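You operate a simulated robot arm through the tools that you are given. There is no shell and no other tool.

You are at the controls of a simulated robot arm. One attempt, no reset.

## Task
Reset the trestle's blue saddle to the purple socket and lock it.
Fine: move the steel pin to that socket, run the saddle up against it; the trestle's lock lever goes to locked last.

Only the result counts: the job must be done as asked and must still hold three seconds after the hand-in. Knocking over, shifting, dropping, spilling or breaking anything else fails it.

## Robot
A 7-joint arm with a two-finger gripper, fixed in place. Base frame: the origin is on the floor under the middle of its stand, x ahead of it, y to its left, z up. Readings come in m, rad, newtons and seconds.
With the tool pointing down near the work surface it reaches from about 0.34 to 0.72 m from the base axis. Its first joint turns from -1.152 to 1.152 rad. Payload 2.45 kg.
Tool frame: the origin (TCP) lies between the finger pads and is the grasp point; the fingertips stand 0.026 m ahead of it; z points along the fingers, y is the line along which they close. The gripper opens to 0.096 m; its body begins 0.069 m behind the TCP.
Orientation is told as [roll, pitch, yaw] about the base's x, y, z axes, in that order, counted from this pose: with the fingers straight down and closing along the base's y, the tool's x points along the base's -x, its y along +y and its z along -z.

## Interface
- The arm moves only by the tool arm_command. Its argument "motion" is a list of rows, each a list of 3 entries, a list of its own where there are three numbers: the shift along the tool's x, y, z in units of 40 mm (1.0 is 40 mm), then the turn, a rotation vector about the tool's x, y, z in units of 6 degrees (1.0 is 6 degrees), then the closure, from 0 (fully open) to 1 (shut). In form: [[[tx, ty, tz], [wx, wy, wz], jaw], ...]. A call has 1 to 20 rows; each row shifts and turns the commanded pose from where the row before left it, along the tool's axes as they then stand. A call with a number of a shift or a turn outside -1 to 1 is refused whole. A row lasts 0.2 s, in which the tool goes at most 0.05 m and 0.15 rad; a call with a longer step from one row to the next is refused whole, and so is a gripper value outside its range. Where a pose cannot be reached the arm comes as near as it can. A force on the tool above 40 N (or 10 N above the force at the start of the call, whichever is more), or a blocked arm, ends the call early, and 0.2 s more pass. The fingers move at their own pace (about 0.05 m/s each) and stop on an object; they squeeze with about 28 N. The grip force told is the motor's: it shows also when the fingers shut on nothing. Time passes only in rows, and 0.2 s behind the last, so rows that do not move let the fingers close. The reply holds the time, the measured pose of the TCP, the force on the tool along the base axes, the opening and the grip force, in the units named above and with some noise, with the torque about the TCP (base axes, N m) and any sound that the robot's microphone picked up, and new pictures: "show" is both (left out), scene, wrist or none.
- Cameras (640 x 400 px; columns grow to the right, rows downward): "scene" is fixed at [0.1767, -0.3982, 1.432]; the picture's right is [0.67, -0.74, 0.00], its down [-0.37, -0.34, -0.86] and it looks along [0.64, 0.58, -0.50] (base axes); focal length 278 px, centre (320, 200). "wrist" rides on the gripper at [0.082, 0.003, -0.098] in the tool frame; the picture's right is [-0.04, 1.00, 0.00], its down [-0.73, -0.03, -0.68] and it looks along [-0.68, -0.03, 0.73] (tool axes); focal length 256 px, centre (320, 200). There is no depth. A picture from a camera that has moved, and an enlarged one, comes with that camera's place and axes in the base frame and with its lens.
- zoom(camera, box): a new picture of the part [left, top, right, bottom] of that camera's present view, enlarged. No time passes.
- finish_job(): hands the job in; it is judged then, once.

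Nothing tells you positions but the pictures and the camera data. Unless the task says otherwise, let go and move clear before handing in.

The tools are called after "Emit:" by a JSON object that holds its "api" and its "payload". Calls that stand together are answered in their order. arm_command: Moves the arm, as the interface text tells. Its arguments: {"type":"object","properties":{"motion":{"type":"array","items":{"type":"array"}},"show":{"type":"string","enum":["both","scene","wrist","none"]}},"required":["motion"]} The other tools are called the same way: zoom (camera, box) takes an enlarged picture of a part of a camera's view; finish_job () hands the job in.

At the start:

```text
time_s: 0.0
tcp_pos: [0.3534, -0.1504, 1.2724]
ee_rot: [0.0, 0.001, 0.0]
wrist_force: [0.0, -0.4, 0.3]
torque: [-0.01, 0.0, -0.02]
finger_gap: 0.0961
gripper_force: 0.1
```

scene: 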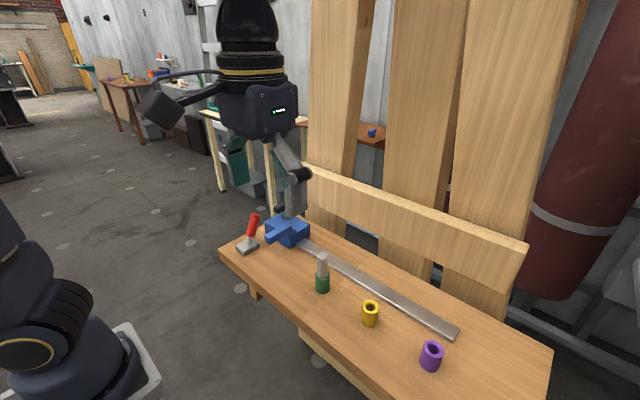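
wrist: 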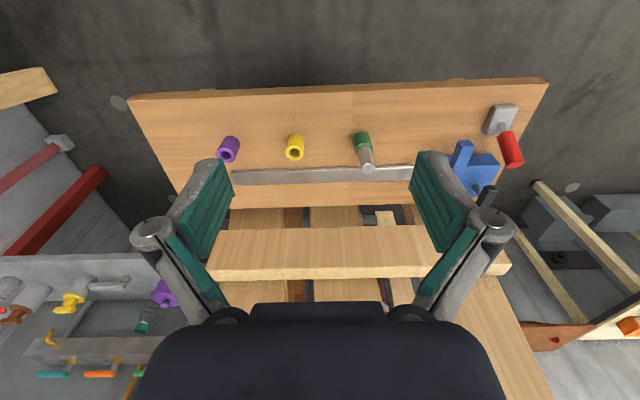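

I see a wooden trestle with a rail, a blue saddle at its left end, a red-handled lock lever, and green (holding the steel pin), yellow and purple sockets. I'll zoom in to see details before moving.

Emit:
{"api": "zoom", "payload": {"camera": "scene", "box": [210, 180, 370, 300]}}

Emit:
{"api": "zoom", "payload": {"camera": "scene", "box": [290, 230, 480, 380]}}

Emit:
{"api": "zoom", "payload": {"camera": "wrist", "box": [120, 70, 560, 290]}}

```text
3.33 times, centred on (290, 240) of scene
camera zoom: at [0.1767, -0.3982, 1.432], right [0.67, -0.74, 0.0], down [-0.37, -0.34, -0.86], along [0.64, 0.58, -0.5], focal length 926 px, centre (420, 67)
```

zoom: 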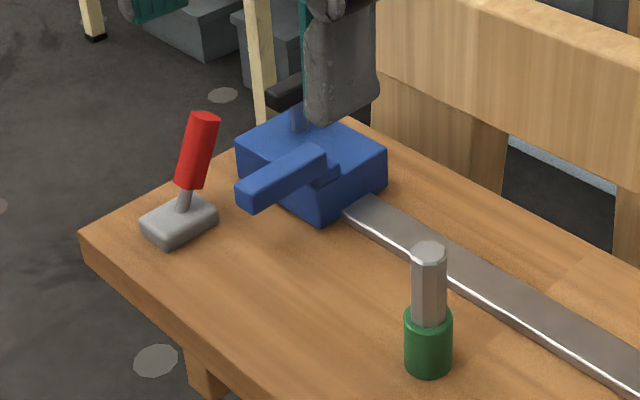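

```text
2.67 times, centred on (385, 305) of scene
camera zoom: at [0.1767, -0.3982, 1.432], right [0.67, -0.74, 0.0], down [-0.37, -0.34, -0.86], along [0.64, 0.58, -0.5], focal length 741 px, centre (147, -80)
```

zoom: 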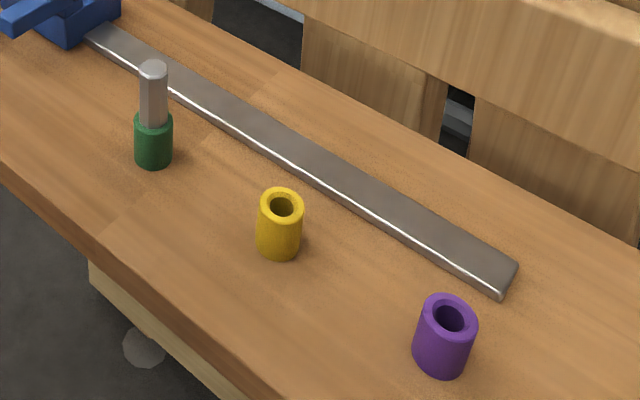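

```text
1.45 times, centred on (340, 180) of wrist
camera zoom: at [0.2707, -0.1491, 1.3712], right [0.04, 1.0, 0.0], down [0.73, -0.03, 0.68], along [0.68, -0.03, -0.73], focal length 372 px, centre (291, 229)
```

zoom: 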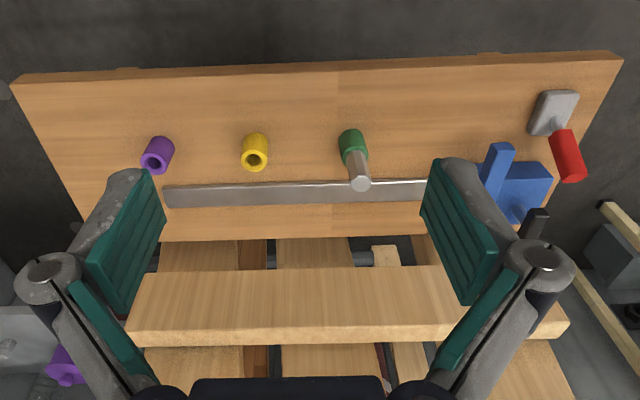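

I take the sockets to be at about x 0.54, y −0.08 (green), −0.21 (yellow) and −0.35 (purple), the saddle around (0.59, 0.07) and the lever base at (0.51, 0.18). I'll move closer for a better look before touching anything.

Emit:
{"api": "arm_command", "payload": {"motion": [[[-0.6, 0.5, 0.2], [0, 0, 0], 0], [[-0.6, 0.5, 0.2], [0, 0, 0], 0], [[-0.6, 0.5, 0.2], [0, 0, 0], 0], [[-0.2, 0.5, 0.2], [0, 0, 0], 0], [[0, 0, 0], [0, 0, 0], 0]], "show": "both"}}

```text
time_s: 1.2
tcp_pos: [0.4332, -0.0695, 1.241]
ee_rot: [0.001, -0.001, 0.0]
wrist_force: [-1.1, 0.5, 0.5]
torque: [-0.04, -0.01, 0.04]
finger_gap: 0.0962
gripper_force: 0.0
camera wrist: at [0.3509, -0.0689, 1.3392], right [0.04, 1.0, 0.0], down [0.73, -0.03, 0.68], along [0.68, -0.03, -0.73], focal length 256 px, centre (320, 200)
```

scene: 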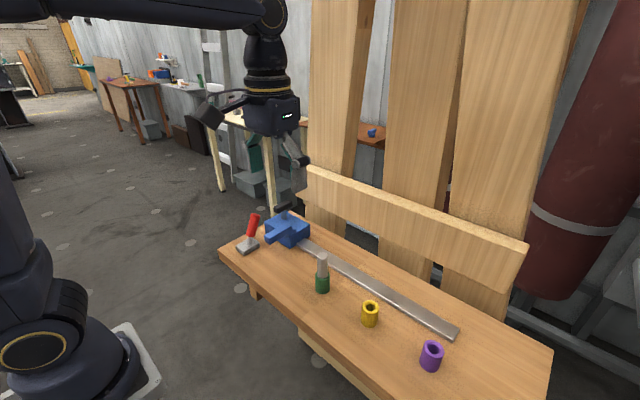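
wrist: 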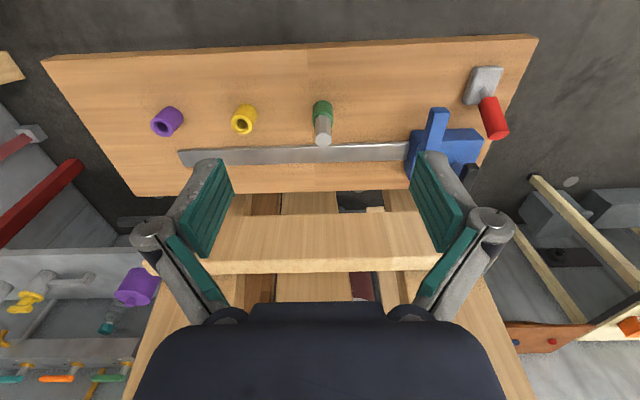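

Emit:
{"api": "zoom", "payload": {"camera": "scene", "box": [225, 185, 345, 260]}}

Emit:
{"api": "zoom", "payload": {"camera": "wrist", "box": [380, 50, 540, 150]}}

Emit:
{"api": "zoom", "payload": {"camera": "wrist", "box": [120, 70, 360, 220]}}

```text
5.33 times, centred on (285, 222) of scene
camera zoom: at [0.1767, -0.3981, 1.432], right [0.67, -0.74, 0.0], down [-0.37, -0.34, -0.86], along [0.64, 0.58, -0.5], focal length 1481 px, centre (507, 80)
```

zoom: 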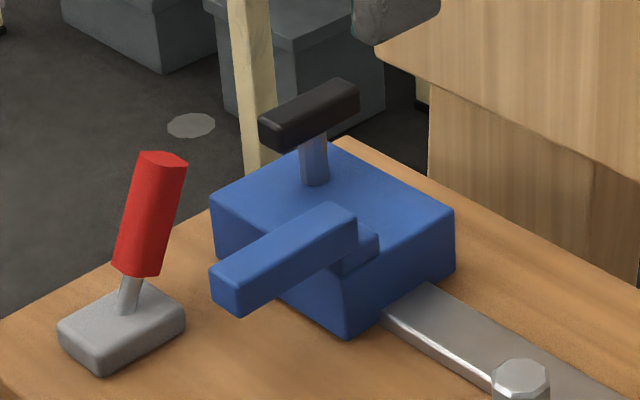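

```text
4.00 times, centred on (460, 100) of wrist
camera zoom: at [0.3509, -0.0689, 1.3392], right [0.04, 1.0, 0.0], down [0.73, -0.03, 0.68], along [0.68, -0.03, -0.73], focal length 1024 px, centre (-240, 600)
```

zoom: 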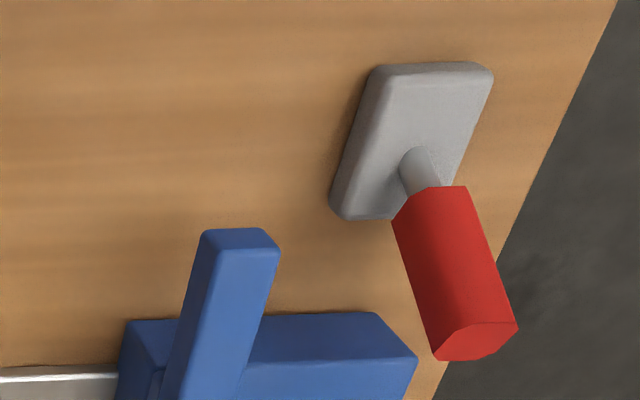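

```text
2.67 times, centred on (240, 145) of wrist
camera zoom: at [0.3509, -0.0689, 1.3392], right [0.04, 1.0, 0.0], down [0.73, -0.03, 0.68], along [0.68, -0.03, -0.73], focal length 683 px, centre (533, 347)
```

zoom: 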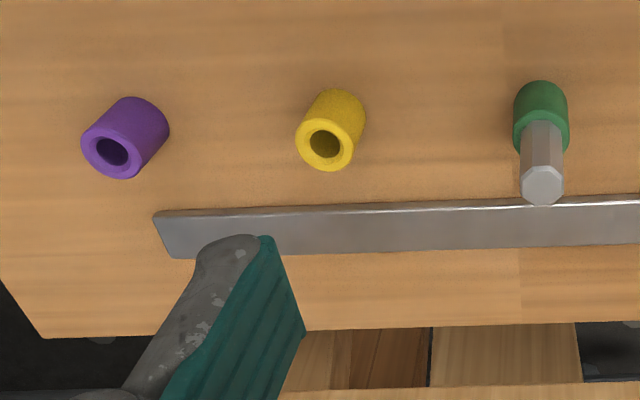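

The saddle carries an arm reaching toward the robot and a T-handle on top. The pin is octagonal, and the lever stands on a grey plate. I'll come down nearer to the pin to pin down its position.

Emit:
{"api": "arm_command", "payload": {"motion": [[[-0.56, -0.07, 0.8], [0, 0, 0], 0], [[-0.56, -0.07, 0.8], [0, 0, 0], 0], [[-0.56, -0.07, 0.8], [0, 0, 0], 0], [[0, 0, 0], [0, 0, 0], 0], [[0, 0, 0], [0, 0, 0], 0]], "show": "both"}}

```text
time_s: 2.4
tcp_pos: [0.4996, -0.0783, 1.1451]
ee_rot: [-0.001, -0.001, -0.001]
wrist_force: [0.4, 0.4, 0.5]
torque: [0.0, -0.01, 0.0]
finger_gap: 0.096
gripper_force: 0.1
camera wrist: at [0.4177, -0.0775, 1.2428], right [0.04, 1.0, 0.0], down [0.73, -0.03, 0.68], along [0.68, -0.03, -0.73], focal length 256 px, centre (320, 200)
```

scene: 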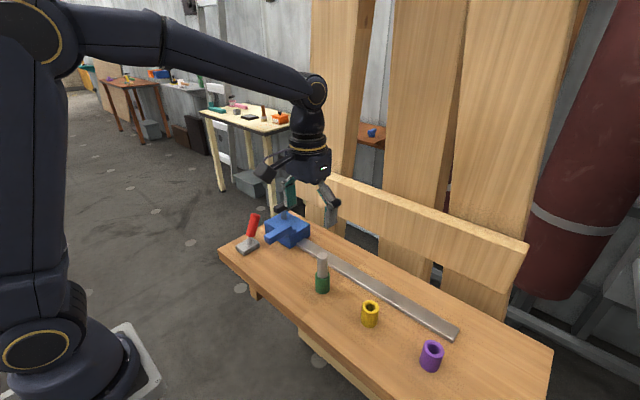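
wrist: 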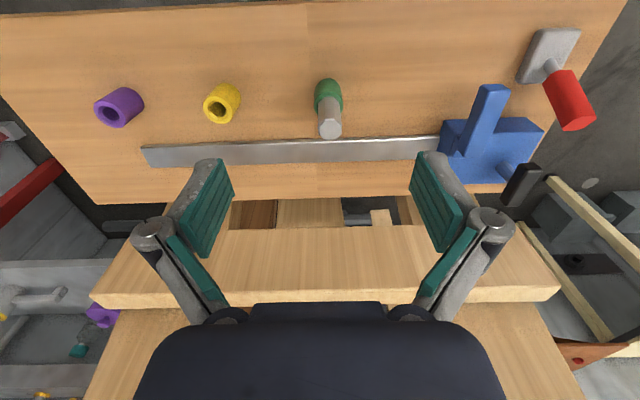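

Emit:
{"api": "zoom", "payload": {"camera": "wrist", "box": [240, 60, 400, 160]}}

Emit:
{"api": "zoom", "payload": {"camera": "wrist", "box": [80, 60, 240, 160]}}

Emit:
{"api": "zoom", "payload": {"camera": "wrist", "box": [420, 20, 610, 210]}}

Emit:
{"api": "zoom", "payload": {"camera": "scene", "box": [280, 240, 340, 300]}}

Emit:
{"api": "zoom", "payload": {"camera": "scene", "box": [340, 280, 460, 380]}}

```text
4.00 times, centred on (320, 110) of wrist
camera zoom: at [0.4177, -0.0775, 1.2428], right [0.04, 1.0, 0.0], down [0.73, -0.03, 0.68], along [0.68, -0.03, -0.73], focal length 1024 px, centre (320, 560)
```

zoom: 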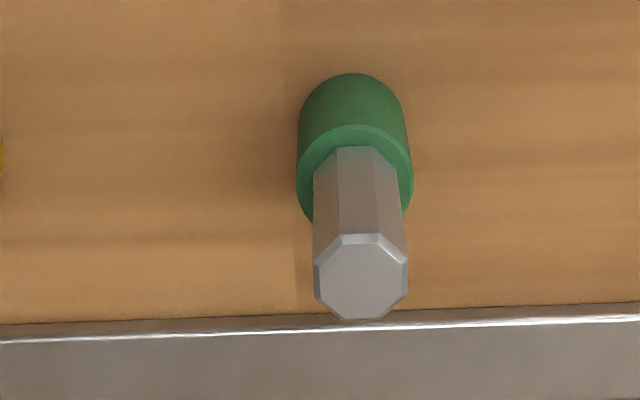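

```text
4.00 times, centred on (160, 110) of wrist
camera zoom: at [0.4177, -0.0775, 1.2428], right [0.04, 1.0, 0.0], down [0.73, -0.03, 0.68], along [0.68, -0.03, -0.73], focal length 1024 px, centre (960, 560)
```

zoom: 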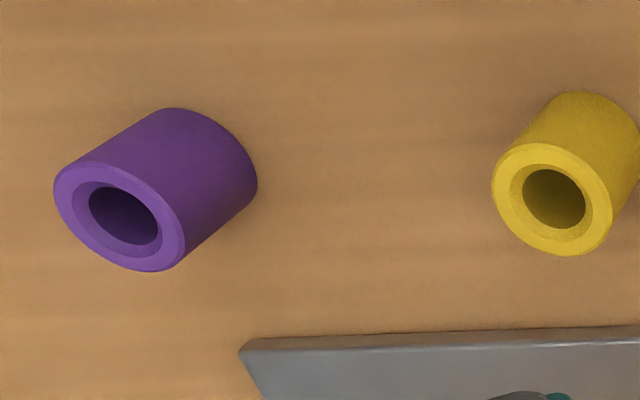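

```text
2.11 times, centred on (515, 115) of wrist
camera zoom: at [0.4177, -0.0775, 1.2428], right [0.04, 1.0, 0.0], down [0.73, -0.03, 0.68], along [0.68, -0.03, -0.73], focal length 539 px, centre (-90, 379)
```

zoom: 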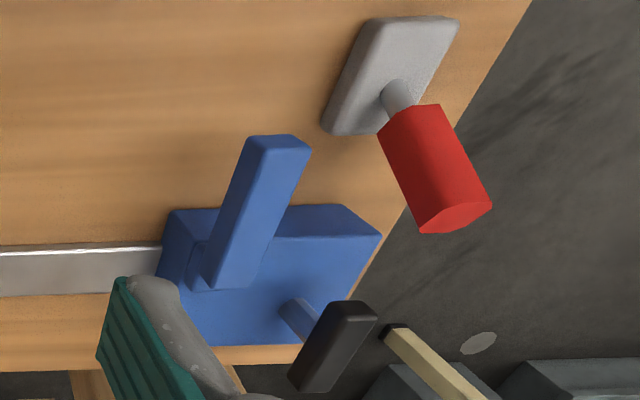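

```text
6.67 times, centred on (310, 270) of scene
camera zoom: at [0.1767, -0.3982, 1.432], right [0.67, -0.74, 0.0], down [-0.37, -0.34, -0.86], along [0.64, 0.58, -0.5], focal length 1851 px, centre (387, -267)
```

zoom: 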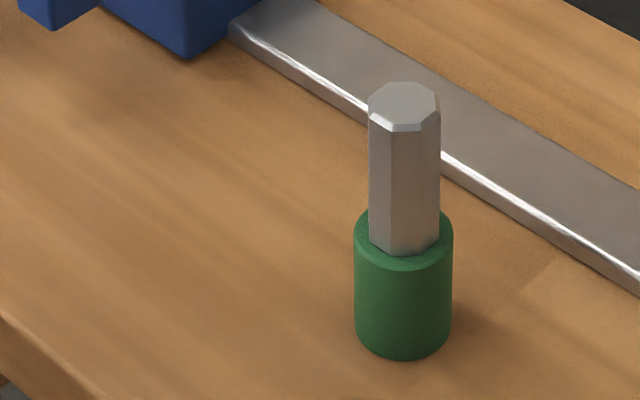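

```text
4.00 times, centred on (400, 330) of scene
camera zoom: at [0.1767, -0.3982, 1.432], right [0.67, -0.74, 0.0], down [-0.37, -0.34, -0.86], along [0.64, 0.58, -0.5], focal length 1111 px, centre (0, -320)
```

zoom: 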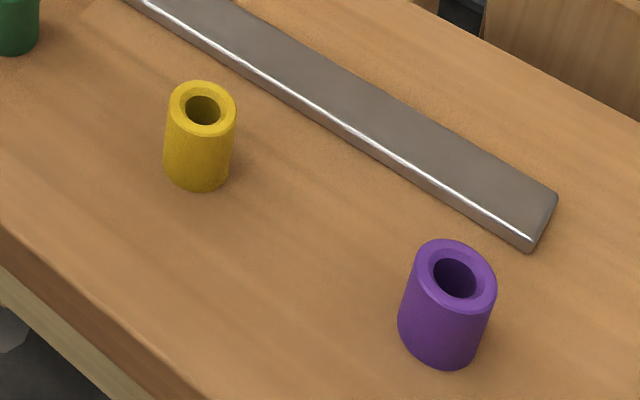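

Triangulating the two views puts the pin top at about (0.547, −0.072, 0.996), the socket tops at z≈0.93 and the purple socket at about (0.549, −0.350). I'll move above the pin and check alignment.

Emit:
{"api": "arm_command", "payload": {"motion": [[[-0.4, 0.05, 0.79], [0, 0, 0], 0], [[-0.4, 0.05, 0.79], [0, 0, 0], 0], [[-0.4, 0.05, 0.79], [0, 0, 0], 0], [[0, 0, 0], [0, 0, 0], 0], [[0, 0, 0], [0, 0, 0], 0]], "show": "both"}}

```text
time_s: 3.6
tcp_pos: [0.5479, -0.0728, 1.0495]
ee_rot: [0.0, 0.0, -0.001]
wrist_force: [-0.4, -0.3, 0.5]
torque: [-0.01, -0.02, 0.0]
finger_gap: 0.096
gripper_force: 0.0
camera wrist: at [0.4658, -0.0714, 1.148], right [0.04, 1.0, 0.0], down [0.73, -0.03, 0.68], along [0.68, -0.03, -0.73], focal length 256 px, centre (320, 200)
```

scene: 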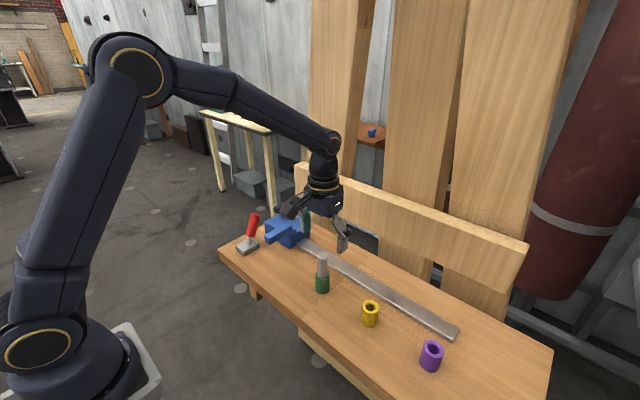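
wrist: 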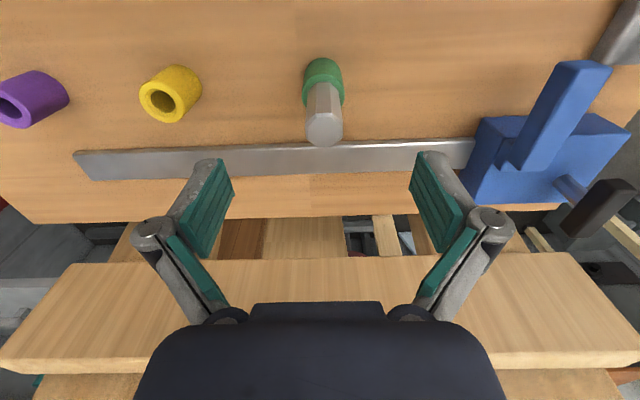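

Emit:
{"api": "zoom", "payload": {"camera": "wrist", "box": [240, 50, 400, 150]}}

Emit:
{"api": "zoom", "payload": {"camera": "scene", "box": [240, 190, 360, 300]}}

Emit:
{"api": "zoom", "payload": {"camera": "wrist", "box": [440, 40, 640, 240]}}

```text
4.00 times, centred on (320, 100) of wrist
camera zoom: at [0.4658, -0.0714, 1.148], right [0.04, 1.0, 0.0], down [0.73, -0.03, 0.68], along [0.68, -0.03, -0.73], focal length 1024 px, centre (320, 600)
```

zoom: 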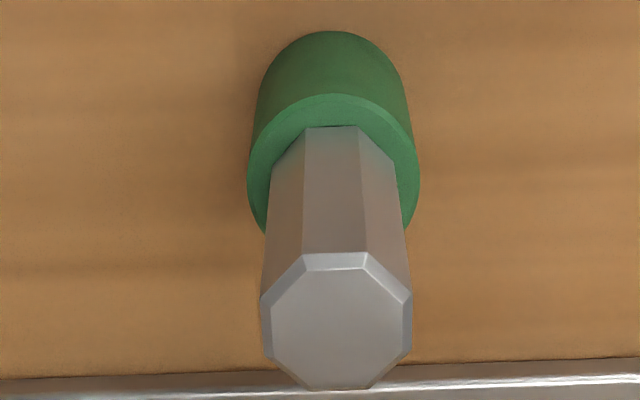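

```text
3.64 times, centred on (300, 245) of scene
camera zoom: at [0.1767, -0.3982, 1.432], right [0.67, -0.74, 0.0], down [-0.37, -0.34, -0.86], along [0.64, 0.58, -0.5], focal length 1010 px, centre (393, 36)
```

zoom: 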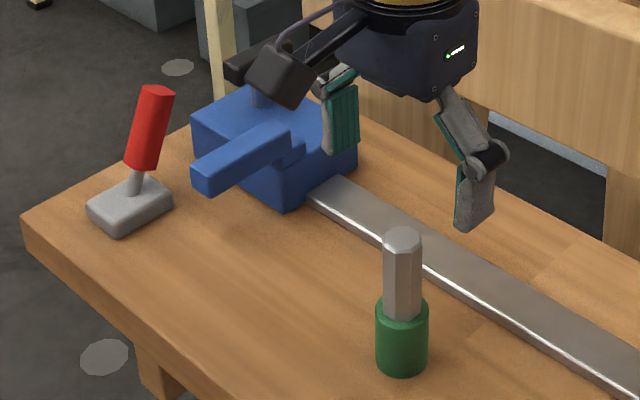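

```text
2.00 times, centred on (540, 140) of wrist
camera zoom: at [0.4658, -0.0714, 1.148], right [0.04, 1.0, 0.0], down [0.73, -0.03, 0.68], along [0.68, -0.03, -0.73], focal length 512 px, centre (-120, 320)
```

zoom: 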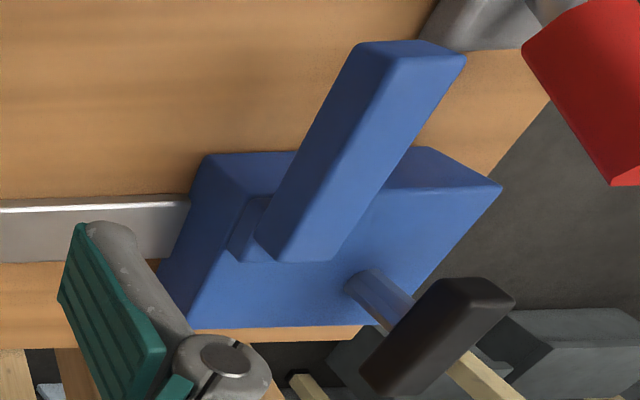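

The pin top sits at about (0.546, −0.072), almost straight under the TCP, with its flats facing the fingers. I'll lower around it with the jaws open, then close.

Emit:
{"api": "arm_command", "payload": {"motion": [[[0.03, 0.02, 0.6], [0, 0, 0], 0], [[0, 0, 0.6], [0, 0, 0], 0], [[0, 0, 0.5], [0, 0, 0], 0], [[0, 0, 0.3], [0, 0, 0], 0], [[0, 0, 0], [0, 0, 0], 0]], "show": "both"}}

```text
time_s: 4.8
tcp_pos: [0.5463, -0.0728, 0.9702]
ee_rot: [0.0, 0.0, 0.001]
wrist_force: [0.1, -0.1, 0.1]
torque: [-0.02, 0.02, -0.05]
finger_gap: 0.096
gripper_force: 0.0
camera wrist: at [0.4644, -0.0707, 1.0684], right [0.04, 1.0, 0.0], down [0.73, -0.03, 0.68], along [0.68, -0.03, -0.73], focal length 256 px, centre (320, 200)
```

scene: 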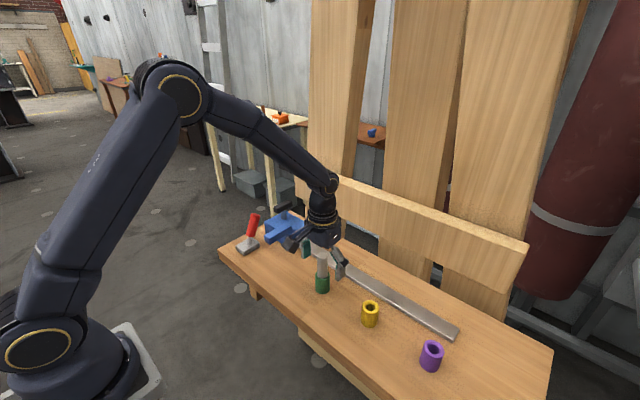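
wrist: 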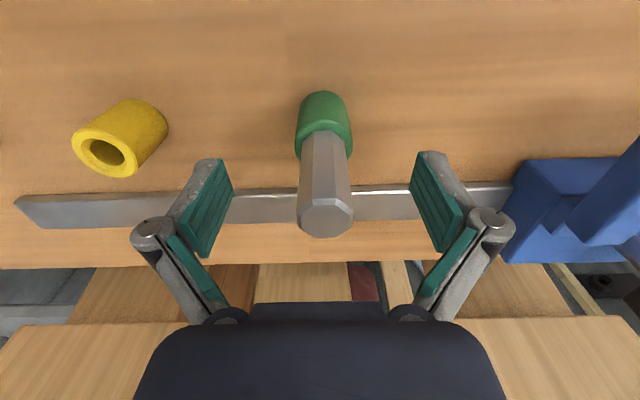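

The pin is centred between the open pads. I'll close on it now, holding still.

Emit:
{"api": "arm_command", "payload": {"motion": [[[0, 0, 0], [0, 0, 0], 0.5], [[0, 0, 0], [0, 0, 0], 1], [[0, 0, 0], [0, 0, 0], 1], [[0, 0, 0], [0, 0, 0], 1], [[0, 0, 0], [0, 0, 0], 1], [[0, 0, 0], [0, 0, 0], 1]], "show": "both"}}

```text
time_s: 6.2
tcp_pos: [0.5467, -0.0709, 0.9696]
ee_rot: [0.003, 0.0, 0.001]
wrist_force: [-1.1, 12.7, 3.4]
torque: [0.33, 0.03, 0.02]
finger_gap: 0.0247
gripper_force: 28.0
camera wrist: at [0.4645, -0.0691, 1.0688], right [0.04, 1.0, 0.0], down [0.73, -0.03, 0.68], along [0.68, -0.02, -0.73], focal length 256 px, centre (320, 200)
```

scene: 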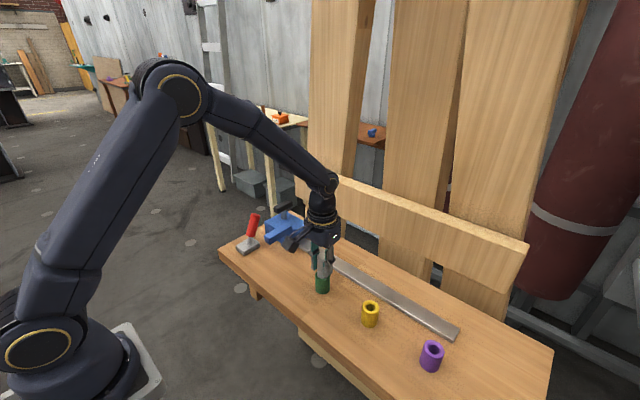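
wrist: 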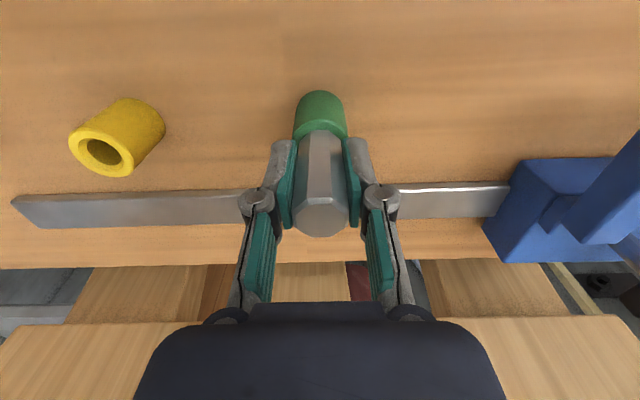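

The pin is held (gap 24.7 mm). The side force of 12.7 N shows the pin actually sits about 2 mm further in +y (y≈−0.070), so I'll take out that offset and then lift straight up.

Emit:
{"api": "arm_command", "payload": {"motion": [[[0, 0.05, 0], [0, 0, 0], 1], [[0, 0, -0.1], [0, 0, 0], 1], [[0, 0, -0.3], [0, 0, 0], 1], [[0, 0, 0], [0, 0, 0], 1]], "show": "wrist"}}

```text
time_s: 7.2
tcp_pos: [0.5477, -0.0707, 0.9862]
ee_rot: [0.0, 0.0, -0.001]
wrist_force: [0.5, -0.1, -1.1]
torque: [-0.02, 0.01, 0.01]
finger_gap: 0.0248
gripper_force: 28.6
camera wrist: at [0.4647, -0.0688, 1.0845], right [0.04, 1.0, 0.0], down [0.73, -0.03, 0.68], along [0.68, -0.03, -0.73], focal length 256 px, centre (320, 200)
```

wrist: 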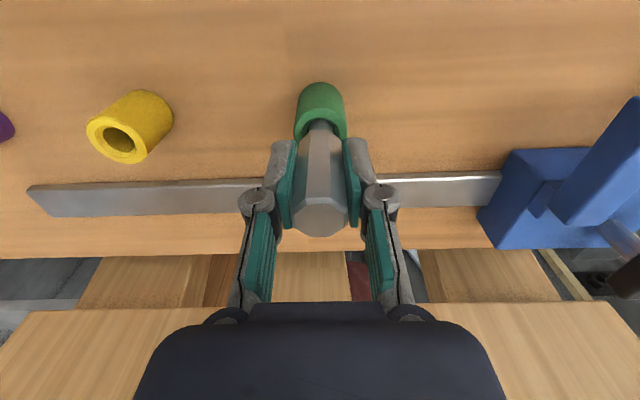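

The pin rises freely and shows a narrower stem below. I'll keep lifting until it is clear of everything.

Emit:
{"api": "arm_command", "payload": {"motion": [[[0, 0, -0.5], [0, 0, 0], 1], [[0, 0, -0.6], [0, 0, 0], 1], [[0, 0, -0.6], [0, 0, 0], 1], [[0, 0, -0.4], [0, 0, 0], 1], [[0, 0, 0], [0, 0, 0], 1]], "show": "both"}}

```text
time_s: 8.4
tcp_pos: [0.5469, -0.0703, 1.0699]
ee_rot: [0.0, 0.001, 0.0]
wrist_force: [0.3, 0.1, -1.0]
torque: [-0.01, 0.02, -0.01]
finger_gap: 0.0248
gripper_force: 28.5
camera wrist: at [0.4645, -0.0682, 1.1687], right [0.04, 1.0, 0.0], down [0.73, -0.03, 0.68], along [0.68, -0.03, -0.73], focal length 256 px, centre (320, 200)
```

scene: 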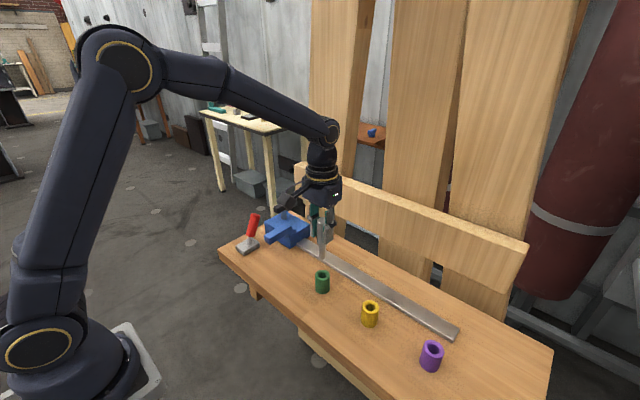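
wrist: 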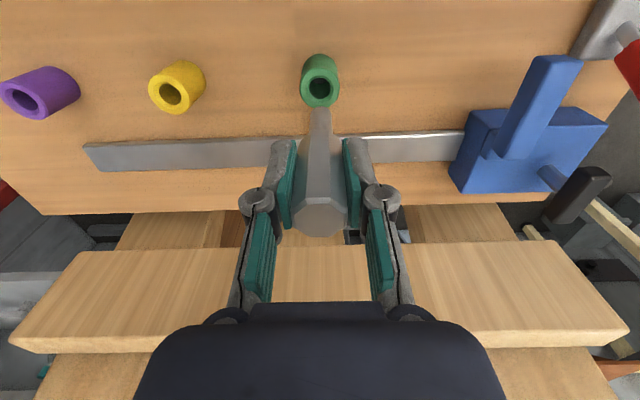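

Emit:
{"api": "zoom", "payload": {"camera": "scene", "box": [270, 200, 390, 300]}}

Emit:
{"api": "zoom", "payload": {"camera": "wrist", "box": [240, 40, 400, 140]}}

Emit:
{"api": "zoom", "payload": {"camera": "wrist", "box": [440, 0, 640, 240]}}

Emit:
{"api": "zoom", "payload": {"camera": "wrist", "box": [0, 40, 240, 190]}}

```text
4.00 times, centred on (330, 250) of scene
camera zoom: at [0.1767, -0.3982, 1.432], right [0.67, -0.74, 0.0], down [-0.37, -0.34, -0.86], along [0.64, 0.58, -0.5], focal length 1111 px, centre (280, 0)
```

zoom: 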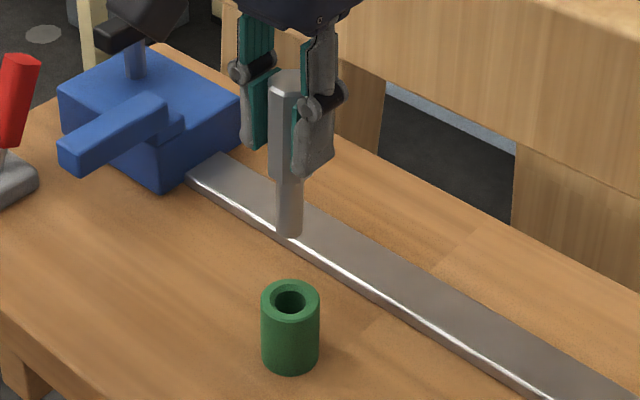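

```text
4.00 times, centred on (320, 90) of wrist
camera zoom: at [0.4645, -0.0682, 1.1687], right [0.04, 1.0, 0.0], down [0.73, -0.03, 0.68], along [0.68, -0.03, -0.73], focal length 1024 px, centre (320, 640)
```

zoom: 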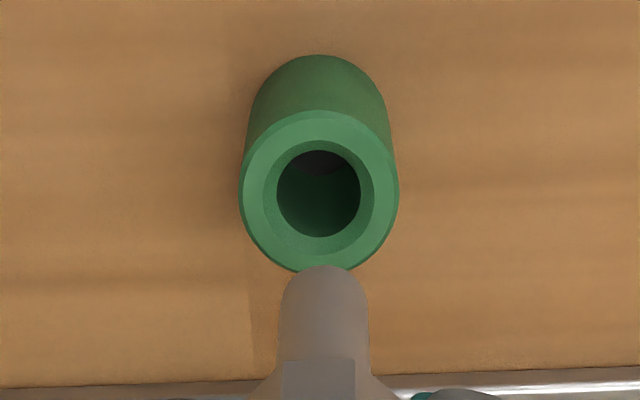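

```text
1.67 times, centred on (540, 120) of wrist
camera zoom: at [0.4645, -0.0682, 1.1687], right [0.04, 1.0, 0.0], down [0.73, -0.03, 0.68], along [0.68, -0.03, -0.73], focal length 427 px, centre (-47, 333)
```

zoom: 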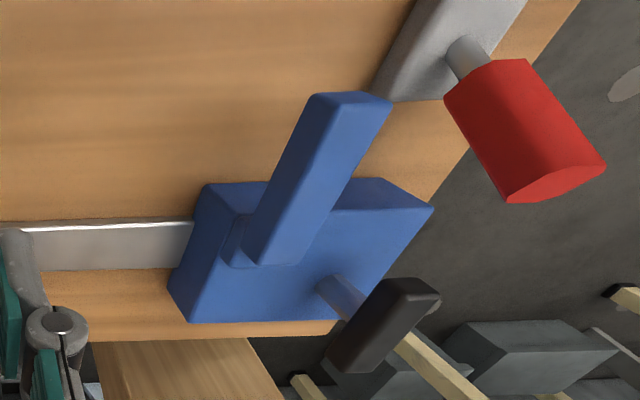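

```text
2.67 times, centred on (120, 115) of wrist
camera zoom: at [0.4645, -0.0682, 1.1687], right [0.04, 1.0, 0.0], down [0.73, -0.03, 0.68], along [0.68, -0.03, -0.73], focal length 683 px, centre (853, 427)
```

zoom: 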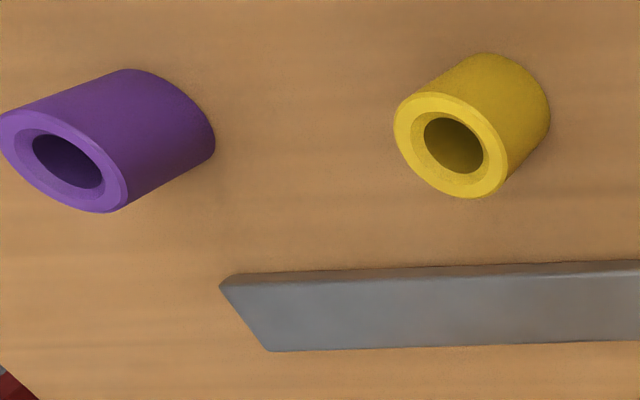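

The stem is a narrower round peg below the octagonal head, and everything is clear. Relative to green, the purple socket is about 0.27 m along −y at the same x, so I'll carry the pin across above it.

Emit:
{"api": "arm_command", "payload": {"motion": [[[0, -0.4, 0], [0, 0, 0], 1], [[0, -0.7, 0], [0, 0, 0], 1], [[0, -0.8, 0], [0, 0, 0], 1], [[0, -0.8, 0], [0, 0, 0], 1], [[0, -0.8, 0], [0, 0, 0], 1], [[0, -0.8, 0], [0, 0, 0], 1], [[0, -0.8, 0], [0, 0, 0], 1], [[0, -0.8, 0], [0, 0, 0], 1], [[0, -0.6, 0], [0, 0, 0], 1], [[0, -0.3, 0], [0, 0, 0], 1], [[0, 0, 0], [0, 0, 0], 1], [[0, 0, 0], [0, 0, 0], 1]], "show": "both"}}

```text
time_s: 11.0
tcp_pos: [0.5473, -0.3419, 1.069]
ee_rot: [0.0, 0.001, 0.0]
wrist_force: [-0.4, -0.2, -1.2]
torque: [0.0, 0.02, -0.02]
finger_gap: 0.0246
gripper_force: 28.7
camera wrist: at [0.4645, -0.3404, 1.1675], right [0.04, 1.0, 0.0], down [0.73, -0.03, 0.68], along [0.68, -0.03, -0.73], focal length 256 px, centre (320, 200)
```

scene: 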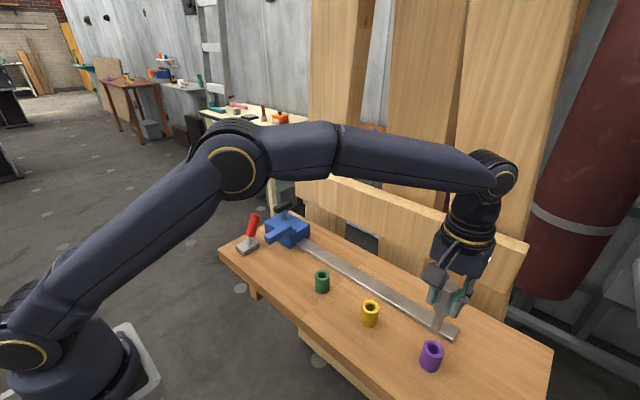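
wrist: 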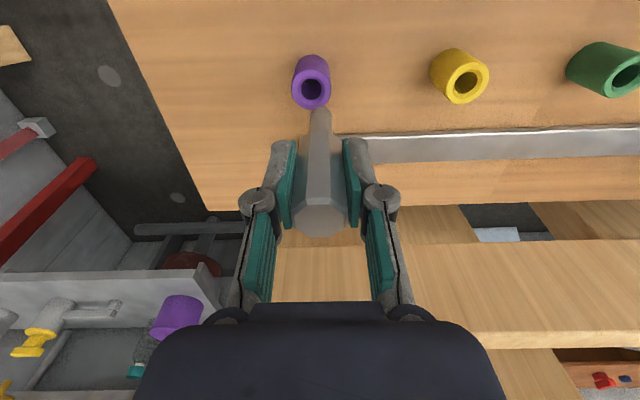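

Emit:
{"api": "zoom", "payload": {"camera": "wrist", "box": [240, 40, 400, 140]}}

Emit:
{"api": "zoom", "payload": {"camera": "scene", "box": [380, 260, 500, 380]}}

```text
4.00 times, centred on (320, 90) of wrist
camera zoom: at [0.4645, -0.3404, 1.1675], right [0.04, 1.0, 0.0], down [0.73, -0.03, 0.68], along [0.68, -0.03, -0.73], focal length 1024 px, centre (320, 640)
```

zoom: 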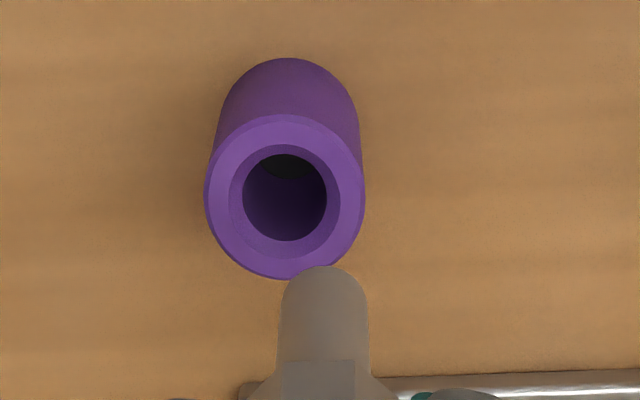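

```text
3.33 times, centred on (440, 320) of scene
camera zoom: at [0.1767, -0.3982, 1.432], right [0.67, -0.74, 0.0], down [-0.37, -0.34, -0.86], along [0.64, 0.58, -0.5], focal length 926 px, centre (-80, -200)
```

zoom: 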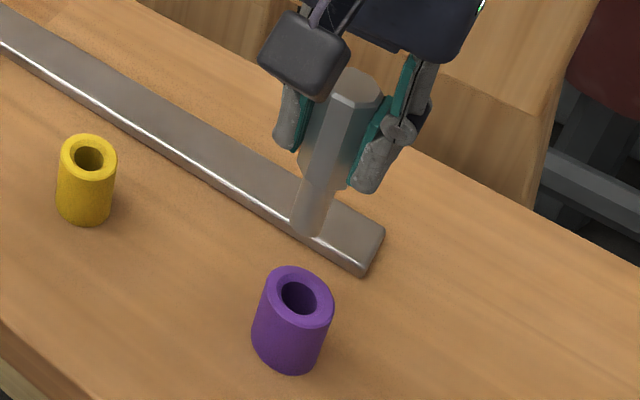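

Compared with the reference view over green, the purple hole sits about 7.6 mm further in −y and x is within half a millimetre. I'll correct and re-check.

Emit:
{"api": "arm_command", "payload": {"motion": [[[-0.01, -0.19, 0], [0, 0, 0], 1], [[0, 0, 0], [0, 0, 0], 1], [[0, 0, 0], [0, 0, 0], 1]], "show": "both"}}

Emit:
{"api": "zoom", "payload": {"camera": "wrist", "box": [240, 40, 400, 140]}}

```text
time_s: 11.8
tcp_pos: [0.5473, -0.3499, 1.07]
ee_rot: [0.001, 0.0, 0.001]
wrist_force: [0.5, 0.4, -1.6]
torque: [0.03, 0.03, -0.01]
finger_gap: 0.0247
gripper_force: 28.3
camera wrist: at [0.465, -0.3482, 1.168], right [0.04, 1.0, 0.0], down [0.73, -0.03, 0.68], along [0.68, -0.03, -0.73], focal length 256 px, centre (320, 200)
```

scene: 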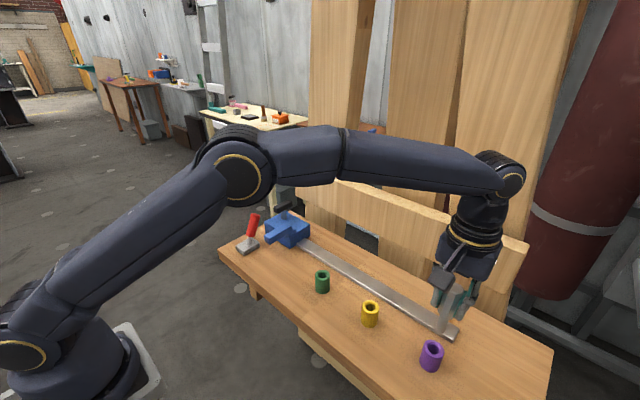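
wrist: 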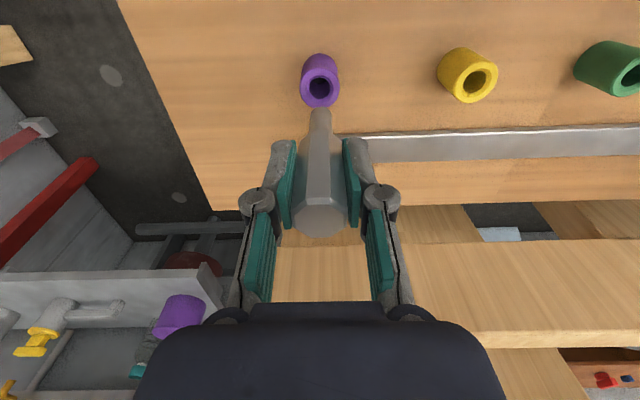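

```text
4.00 times, centred on (320, 90) of wrist
camera zoom: at [0.465, -0.3482, 1.168], right [0.04, 1.0, 0.0], down [0.73, -0.03, 0.68], along [0.68, -0.03, -0.73], focal length 1024 px, centre (320, 640)
```

zoom: 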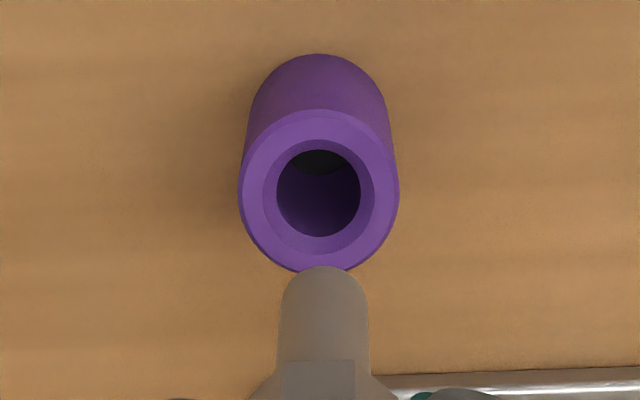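

The view now matches the green reference exactly, so the pin is over the purple hole. I'll lower it in steps and watch the force.

Emit:
{"api": "arm_command", "payload": {"motion": [[[0, 0, 0.4], [0, 0, 0], 1], [[0, 0, 0.4], [0, 0, 0], 1], [[0, 0, 0.3], [0, 0, 0], 1], [[0, 0, 0.2], [0, 0, 0], 1], [[0, 0, 0.2], [0, 0, 0], 1], [[0, 0, 0.2], [0, 0, 0], 1], [[0, 0, 0], [0, 0, 0], 1]], "show": "both"}}

```text
time_s: 13.4
tcp_pos: [0.5482, -0.3493, 1.001]
ee_rot: [0.001, -0.001, -0.002]
wrist_force: [-0.4, -0.1, -1.4]
torque: [-0.04, 0.0, -0.01]
finger_gap: 0.0249
gripper_force: 28.4
camera wrist: at [0.465, -0.3486, 1.1], right [0.04, 1.0, 0.0], down [0.73, -0.03, 0.68], along [0.68, -0.03, -0.73], focal length 256 px, centre (320, 200)
```

scene: 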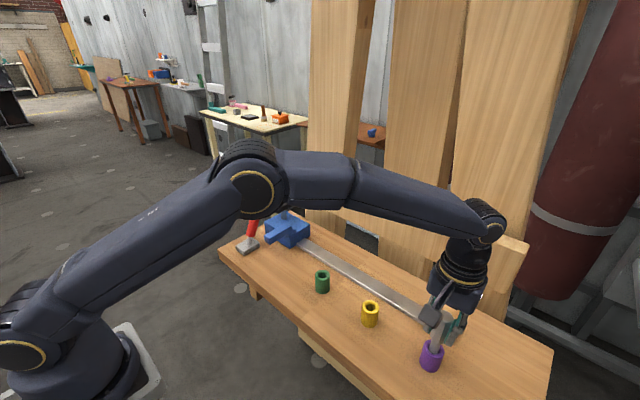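
wrist: 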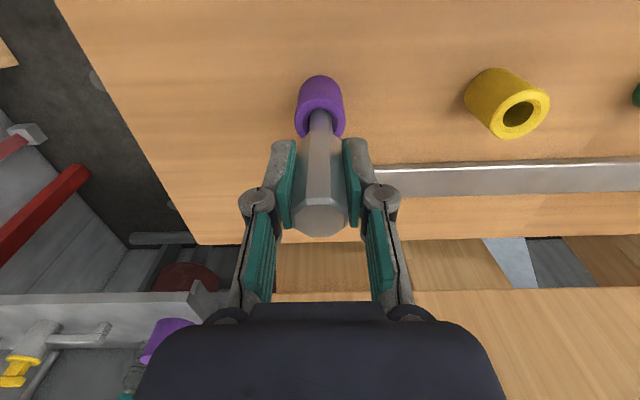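

The stem is at or just entering the socket without any reaction force. I'll continue down gently to the seated height of about 0.970.

Emit:
{"api": "arm_command", "payload": {"motion": [[[0, 0, 0.2], [0, 0, 0], 1], [[0, 0, 0.2], [0, 0, 0], 1], [[0, 0, 0.2], [0, 0, 0], 1], [[0, 0, 0.1], [0, 0, 0], 1], [[0, 0, 0.07], [0, 0, 0], 1], [[0, 0, 0], [0, 0, 0], 1]], "show": "both"}}

Emit:
{"api": "zoom", "payload": {"camera": "scene", "box": [380, 290, 500, 380]}}

Emit:
{"api": "zoom", "payload": {"camera": "wrist", "box": [240, 60, 400, 160]}}

```text
time_s: 14.8
tcp_pos: [0.5469, -0.3494, 0.9716]
ee_rot: [0.001, -0.003, -0.001]
wrist_force: [-1.4, 2.3, 7.5]
torque: [0.06, 0.07, 0.0]
finger_gap: 0.0249
gripper_force: 27.8
camera wrist: at [0.4652, -0.3481, 1.0703], right [0.04, 1.0, 0.0], down [0.73, -0.03, 0.68], along [0.68, -0.03, -0.73], focal length 256 px, centre (320, 200)
```

scene: 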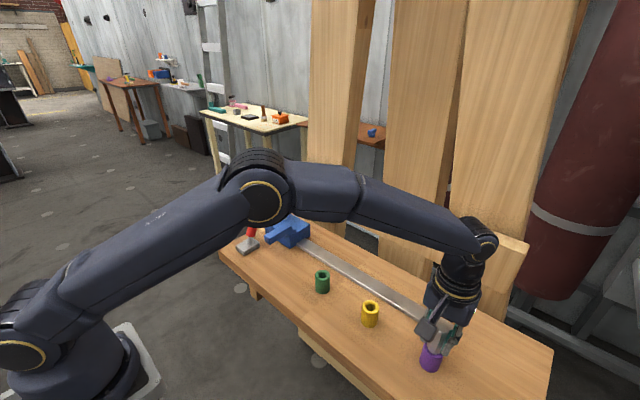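
wrist: 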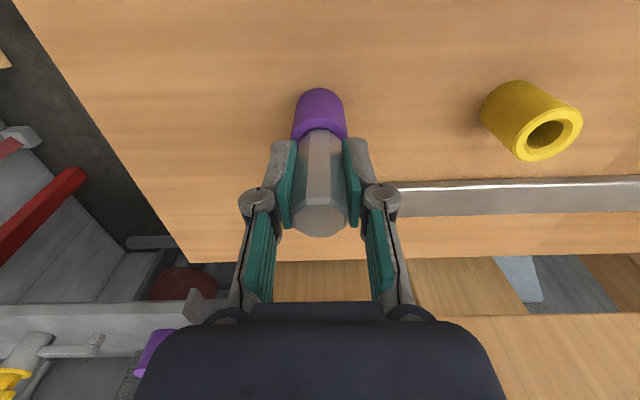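

```text
4.44 times, centred on (440, 335) of scene
camera zoom: at [0.1765, -0.398, 1.4321], right [0.67, -0.74, 0.0], down [-0.37, -0.34, -0.86], along [0.64, 0.58, -0.5], focal length 1234 px, centre (-213, -400)
```

zoom: 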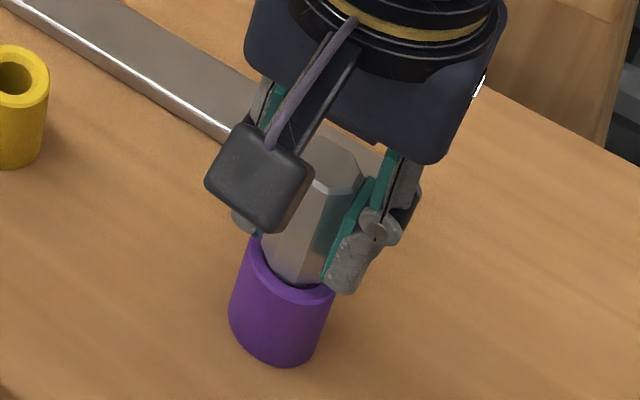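

```text
4.00 times, centred on (320, 110) of wrist
camera zoom: at [0.4652, -0.3481, 1.0703], right [0.04, 1.0, 0.0], down [0.73, -0.03, 0.68], along [0.68, -0.03, -0.73], focal length 1024 px, centre (320, 560)
```

zoom: 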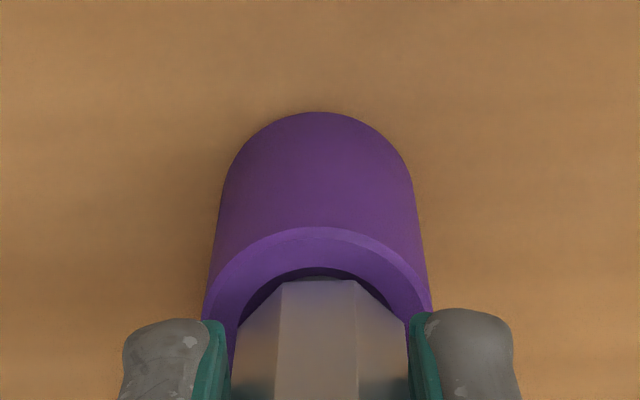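

The pin has stopped about 2 mm above its earlier seated height, with 7.5 N of upward reaction and a small sideways force. I'll shift slightly with that side force and press a bit more.

Emit:
{"api": "arm_command", "payload": {"motion": [[[0.006, 0.009, 0], [0, 0, 0], 1], [[0, 0, 0.03], [0, 0, 0], 1], [[0, 0, 0.03], [0, 0, 0], 1], [[0, 0, 0], [0, 0, 0], 1]], "show": "wrist"}}

Emit:
{"api": "zoom", "payload": {"camera": "wrist", "box": [240, 60, 400, 160]}}

```text
time_s: 15.8
tcp_pos: [0.5477, -0.3495, 0.9698]
ee_rot: [-0.002, -0.003, -0.002]
wrist_force: [-0.8, 0.4, 24.3]
torque: [-0.01, -0.1, 0.01]
finger_gap: 0.0249
gripper_force: 27.7
camera wrist: at [0.465, -0.3478, 1.0684], right [0.04, 1.0, 0.0], down [0.73, -0.03, 0.68], along [0.68, -0.03, -0.73], focal length 256 px, centre (320, 200)
```

wrist: 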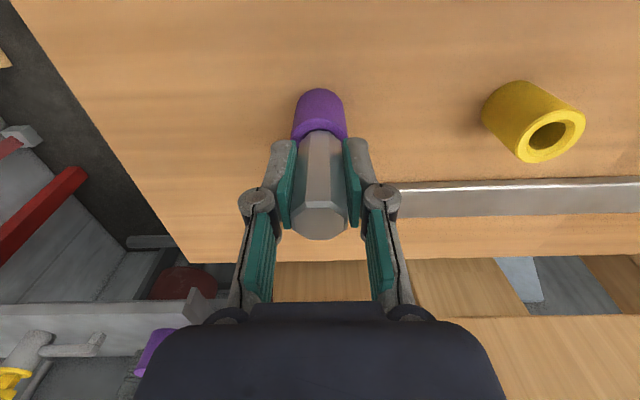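

```text
4.00 times, centred on (320, 110) of wrist
camera zoom: at [0.465, -0.3478, 1.0684], right [0.04, 1.0, 0.0], down [0.73, -0.03, 0.68], along [0.68, -0.03, -0.73], focal length 1024 px, centre (320, 560)
```

zoom: 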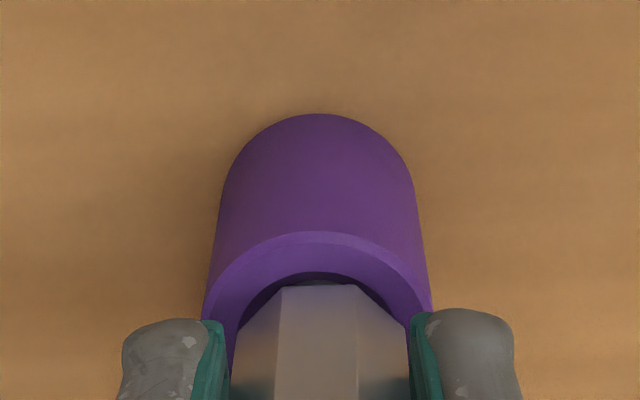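

The lateral forces are now gone, but 24 N of upward force remains and the pin has crept slightly in the grip, so it appears bottomed or snug. I'll relieve the load and open the jaws a little, letting the pin settle so I can compare it with the seated reference.

Emit:
{"api": "arm_command", "payload": {"motion": [[[0, 0, -0.05], [0, 0, 0], 1], [[0, 0, 0], [0, 0, 0], 0.68], [[0, 0, 0], [0, 0, 0], 0.65], [[0, 0, 0], [0, 0, 0], 0.6], [[0, 0, 0], [0, 0, 0], 0.6]], "show": "both"}}

Emit:
{"api": "zoom", "payload": {"camera": "wrist", "box": [240, 60, 400, 160]}}

Emit:
{"api": "zoom", "payload": {"camera": "scene", "box": [380, 290, 500, 380]}}

```text
time_s: 17.0
tcp_pos: [0.548, -0.3485, 0.9703]
ee_rot: [0.001, 0.001, 0.001]
wrist_force: [-0.1, 0.0, -0.6]
torque: [-0.01, -0.01, 0.01]
finger_gap: 0.0385
gripper_force: 0.0
camera wrist: at [0.4649, -0.3475, 1.0691], right [0.04, 1.0, 0.0], down [0.73, -0.03, 0.68], along [0.68, -0.03, -0.73], focal length 256 px, centre (320, 200)
```

scene: 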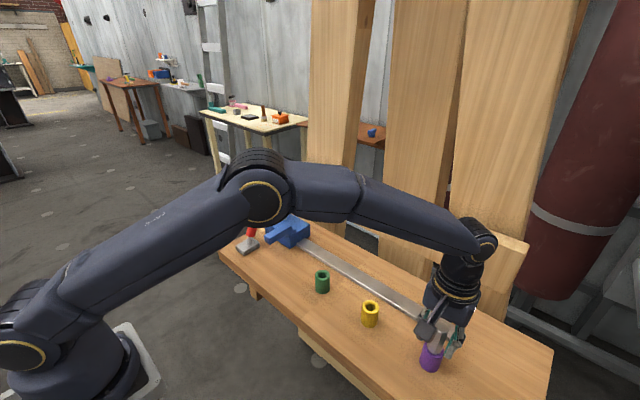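
wrist: 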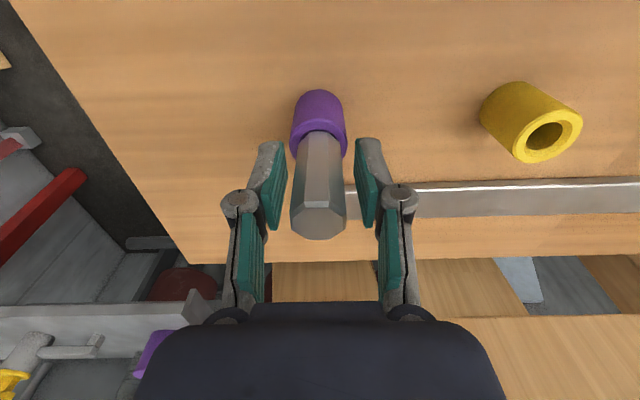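

```text
4.00 times, centred on (320, 110) of wrist
camera zoom: at [0.4649, -0.3475, 1.0691], right [0.04, 1.0, 0.0], down [0.73, -0.03, 0.68], along [0.68, -0.03, -0.73], focal length 1024 px, centre (320, 560)
```

zoom: 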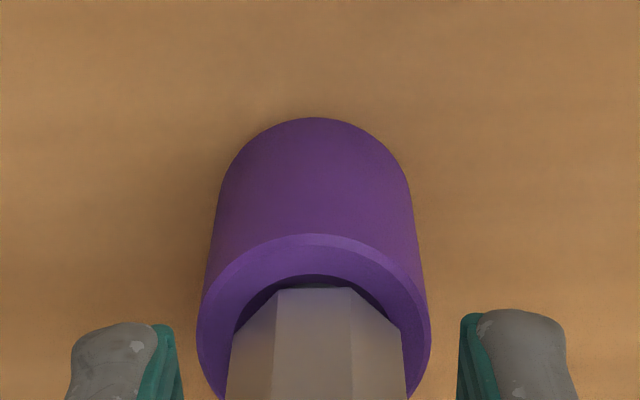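

```text
4.44 times, centred on (440, 335) of scene
camera zoom: at [0.1767, -0.3982, 1.432], right [0.67, -0.74, 0.0], down [-0.37, -0.34, -0.86], along [0.64, 0.58, -0.5], focal length 1234 px, centre (-213, -400)
```

zoom: 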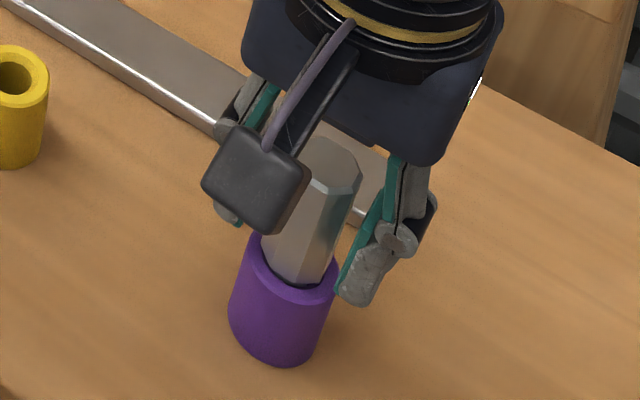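

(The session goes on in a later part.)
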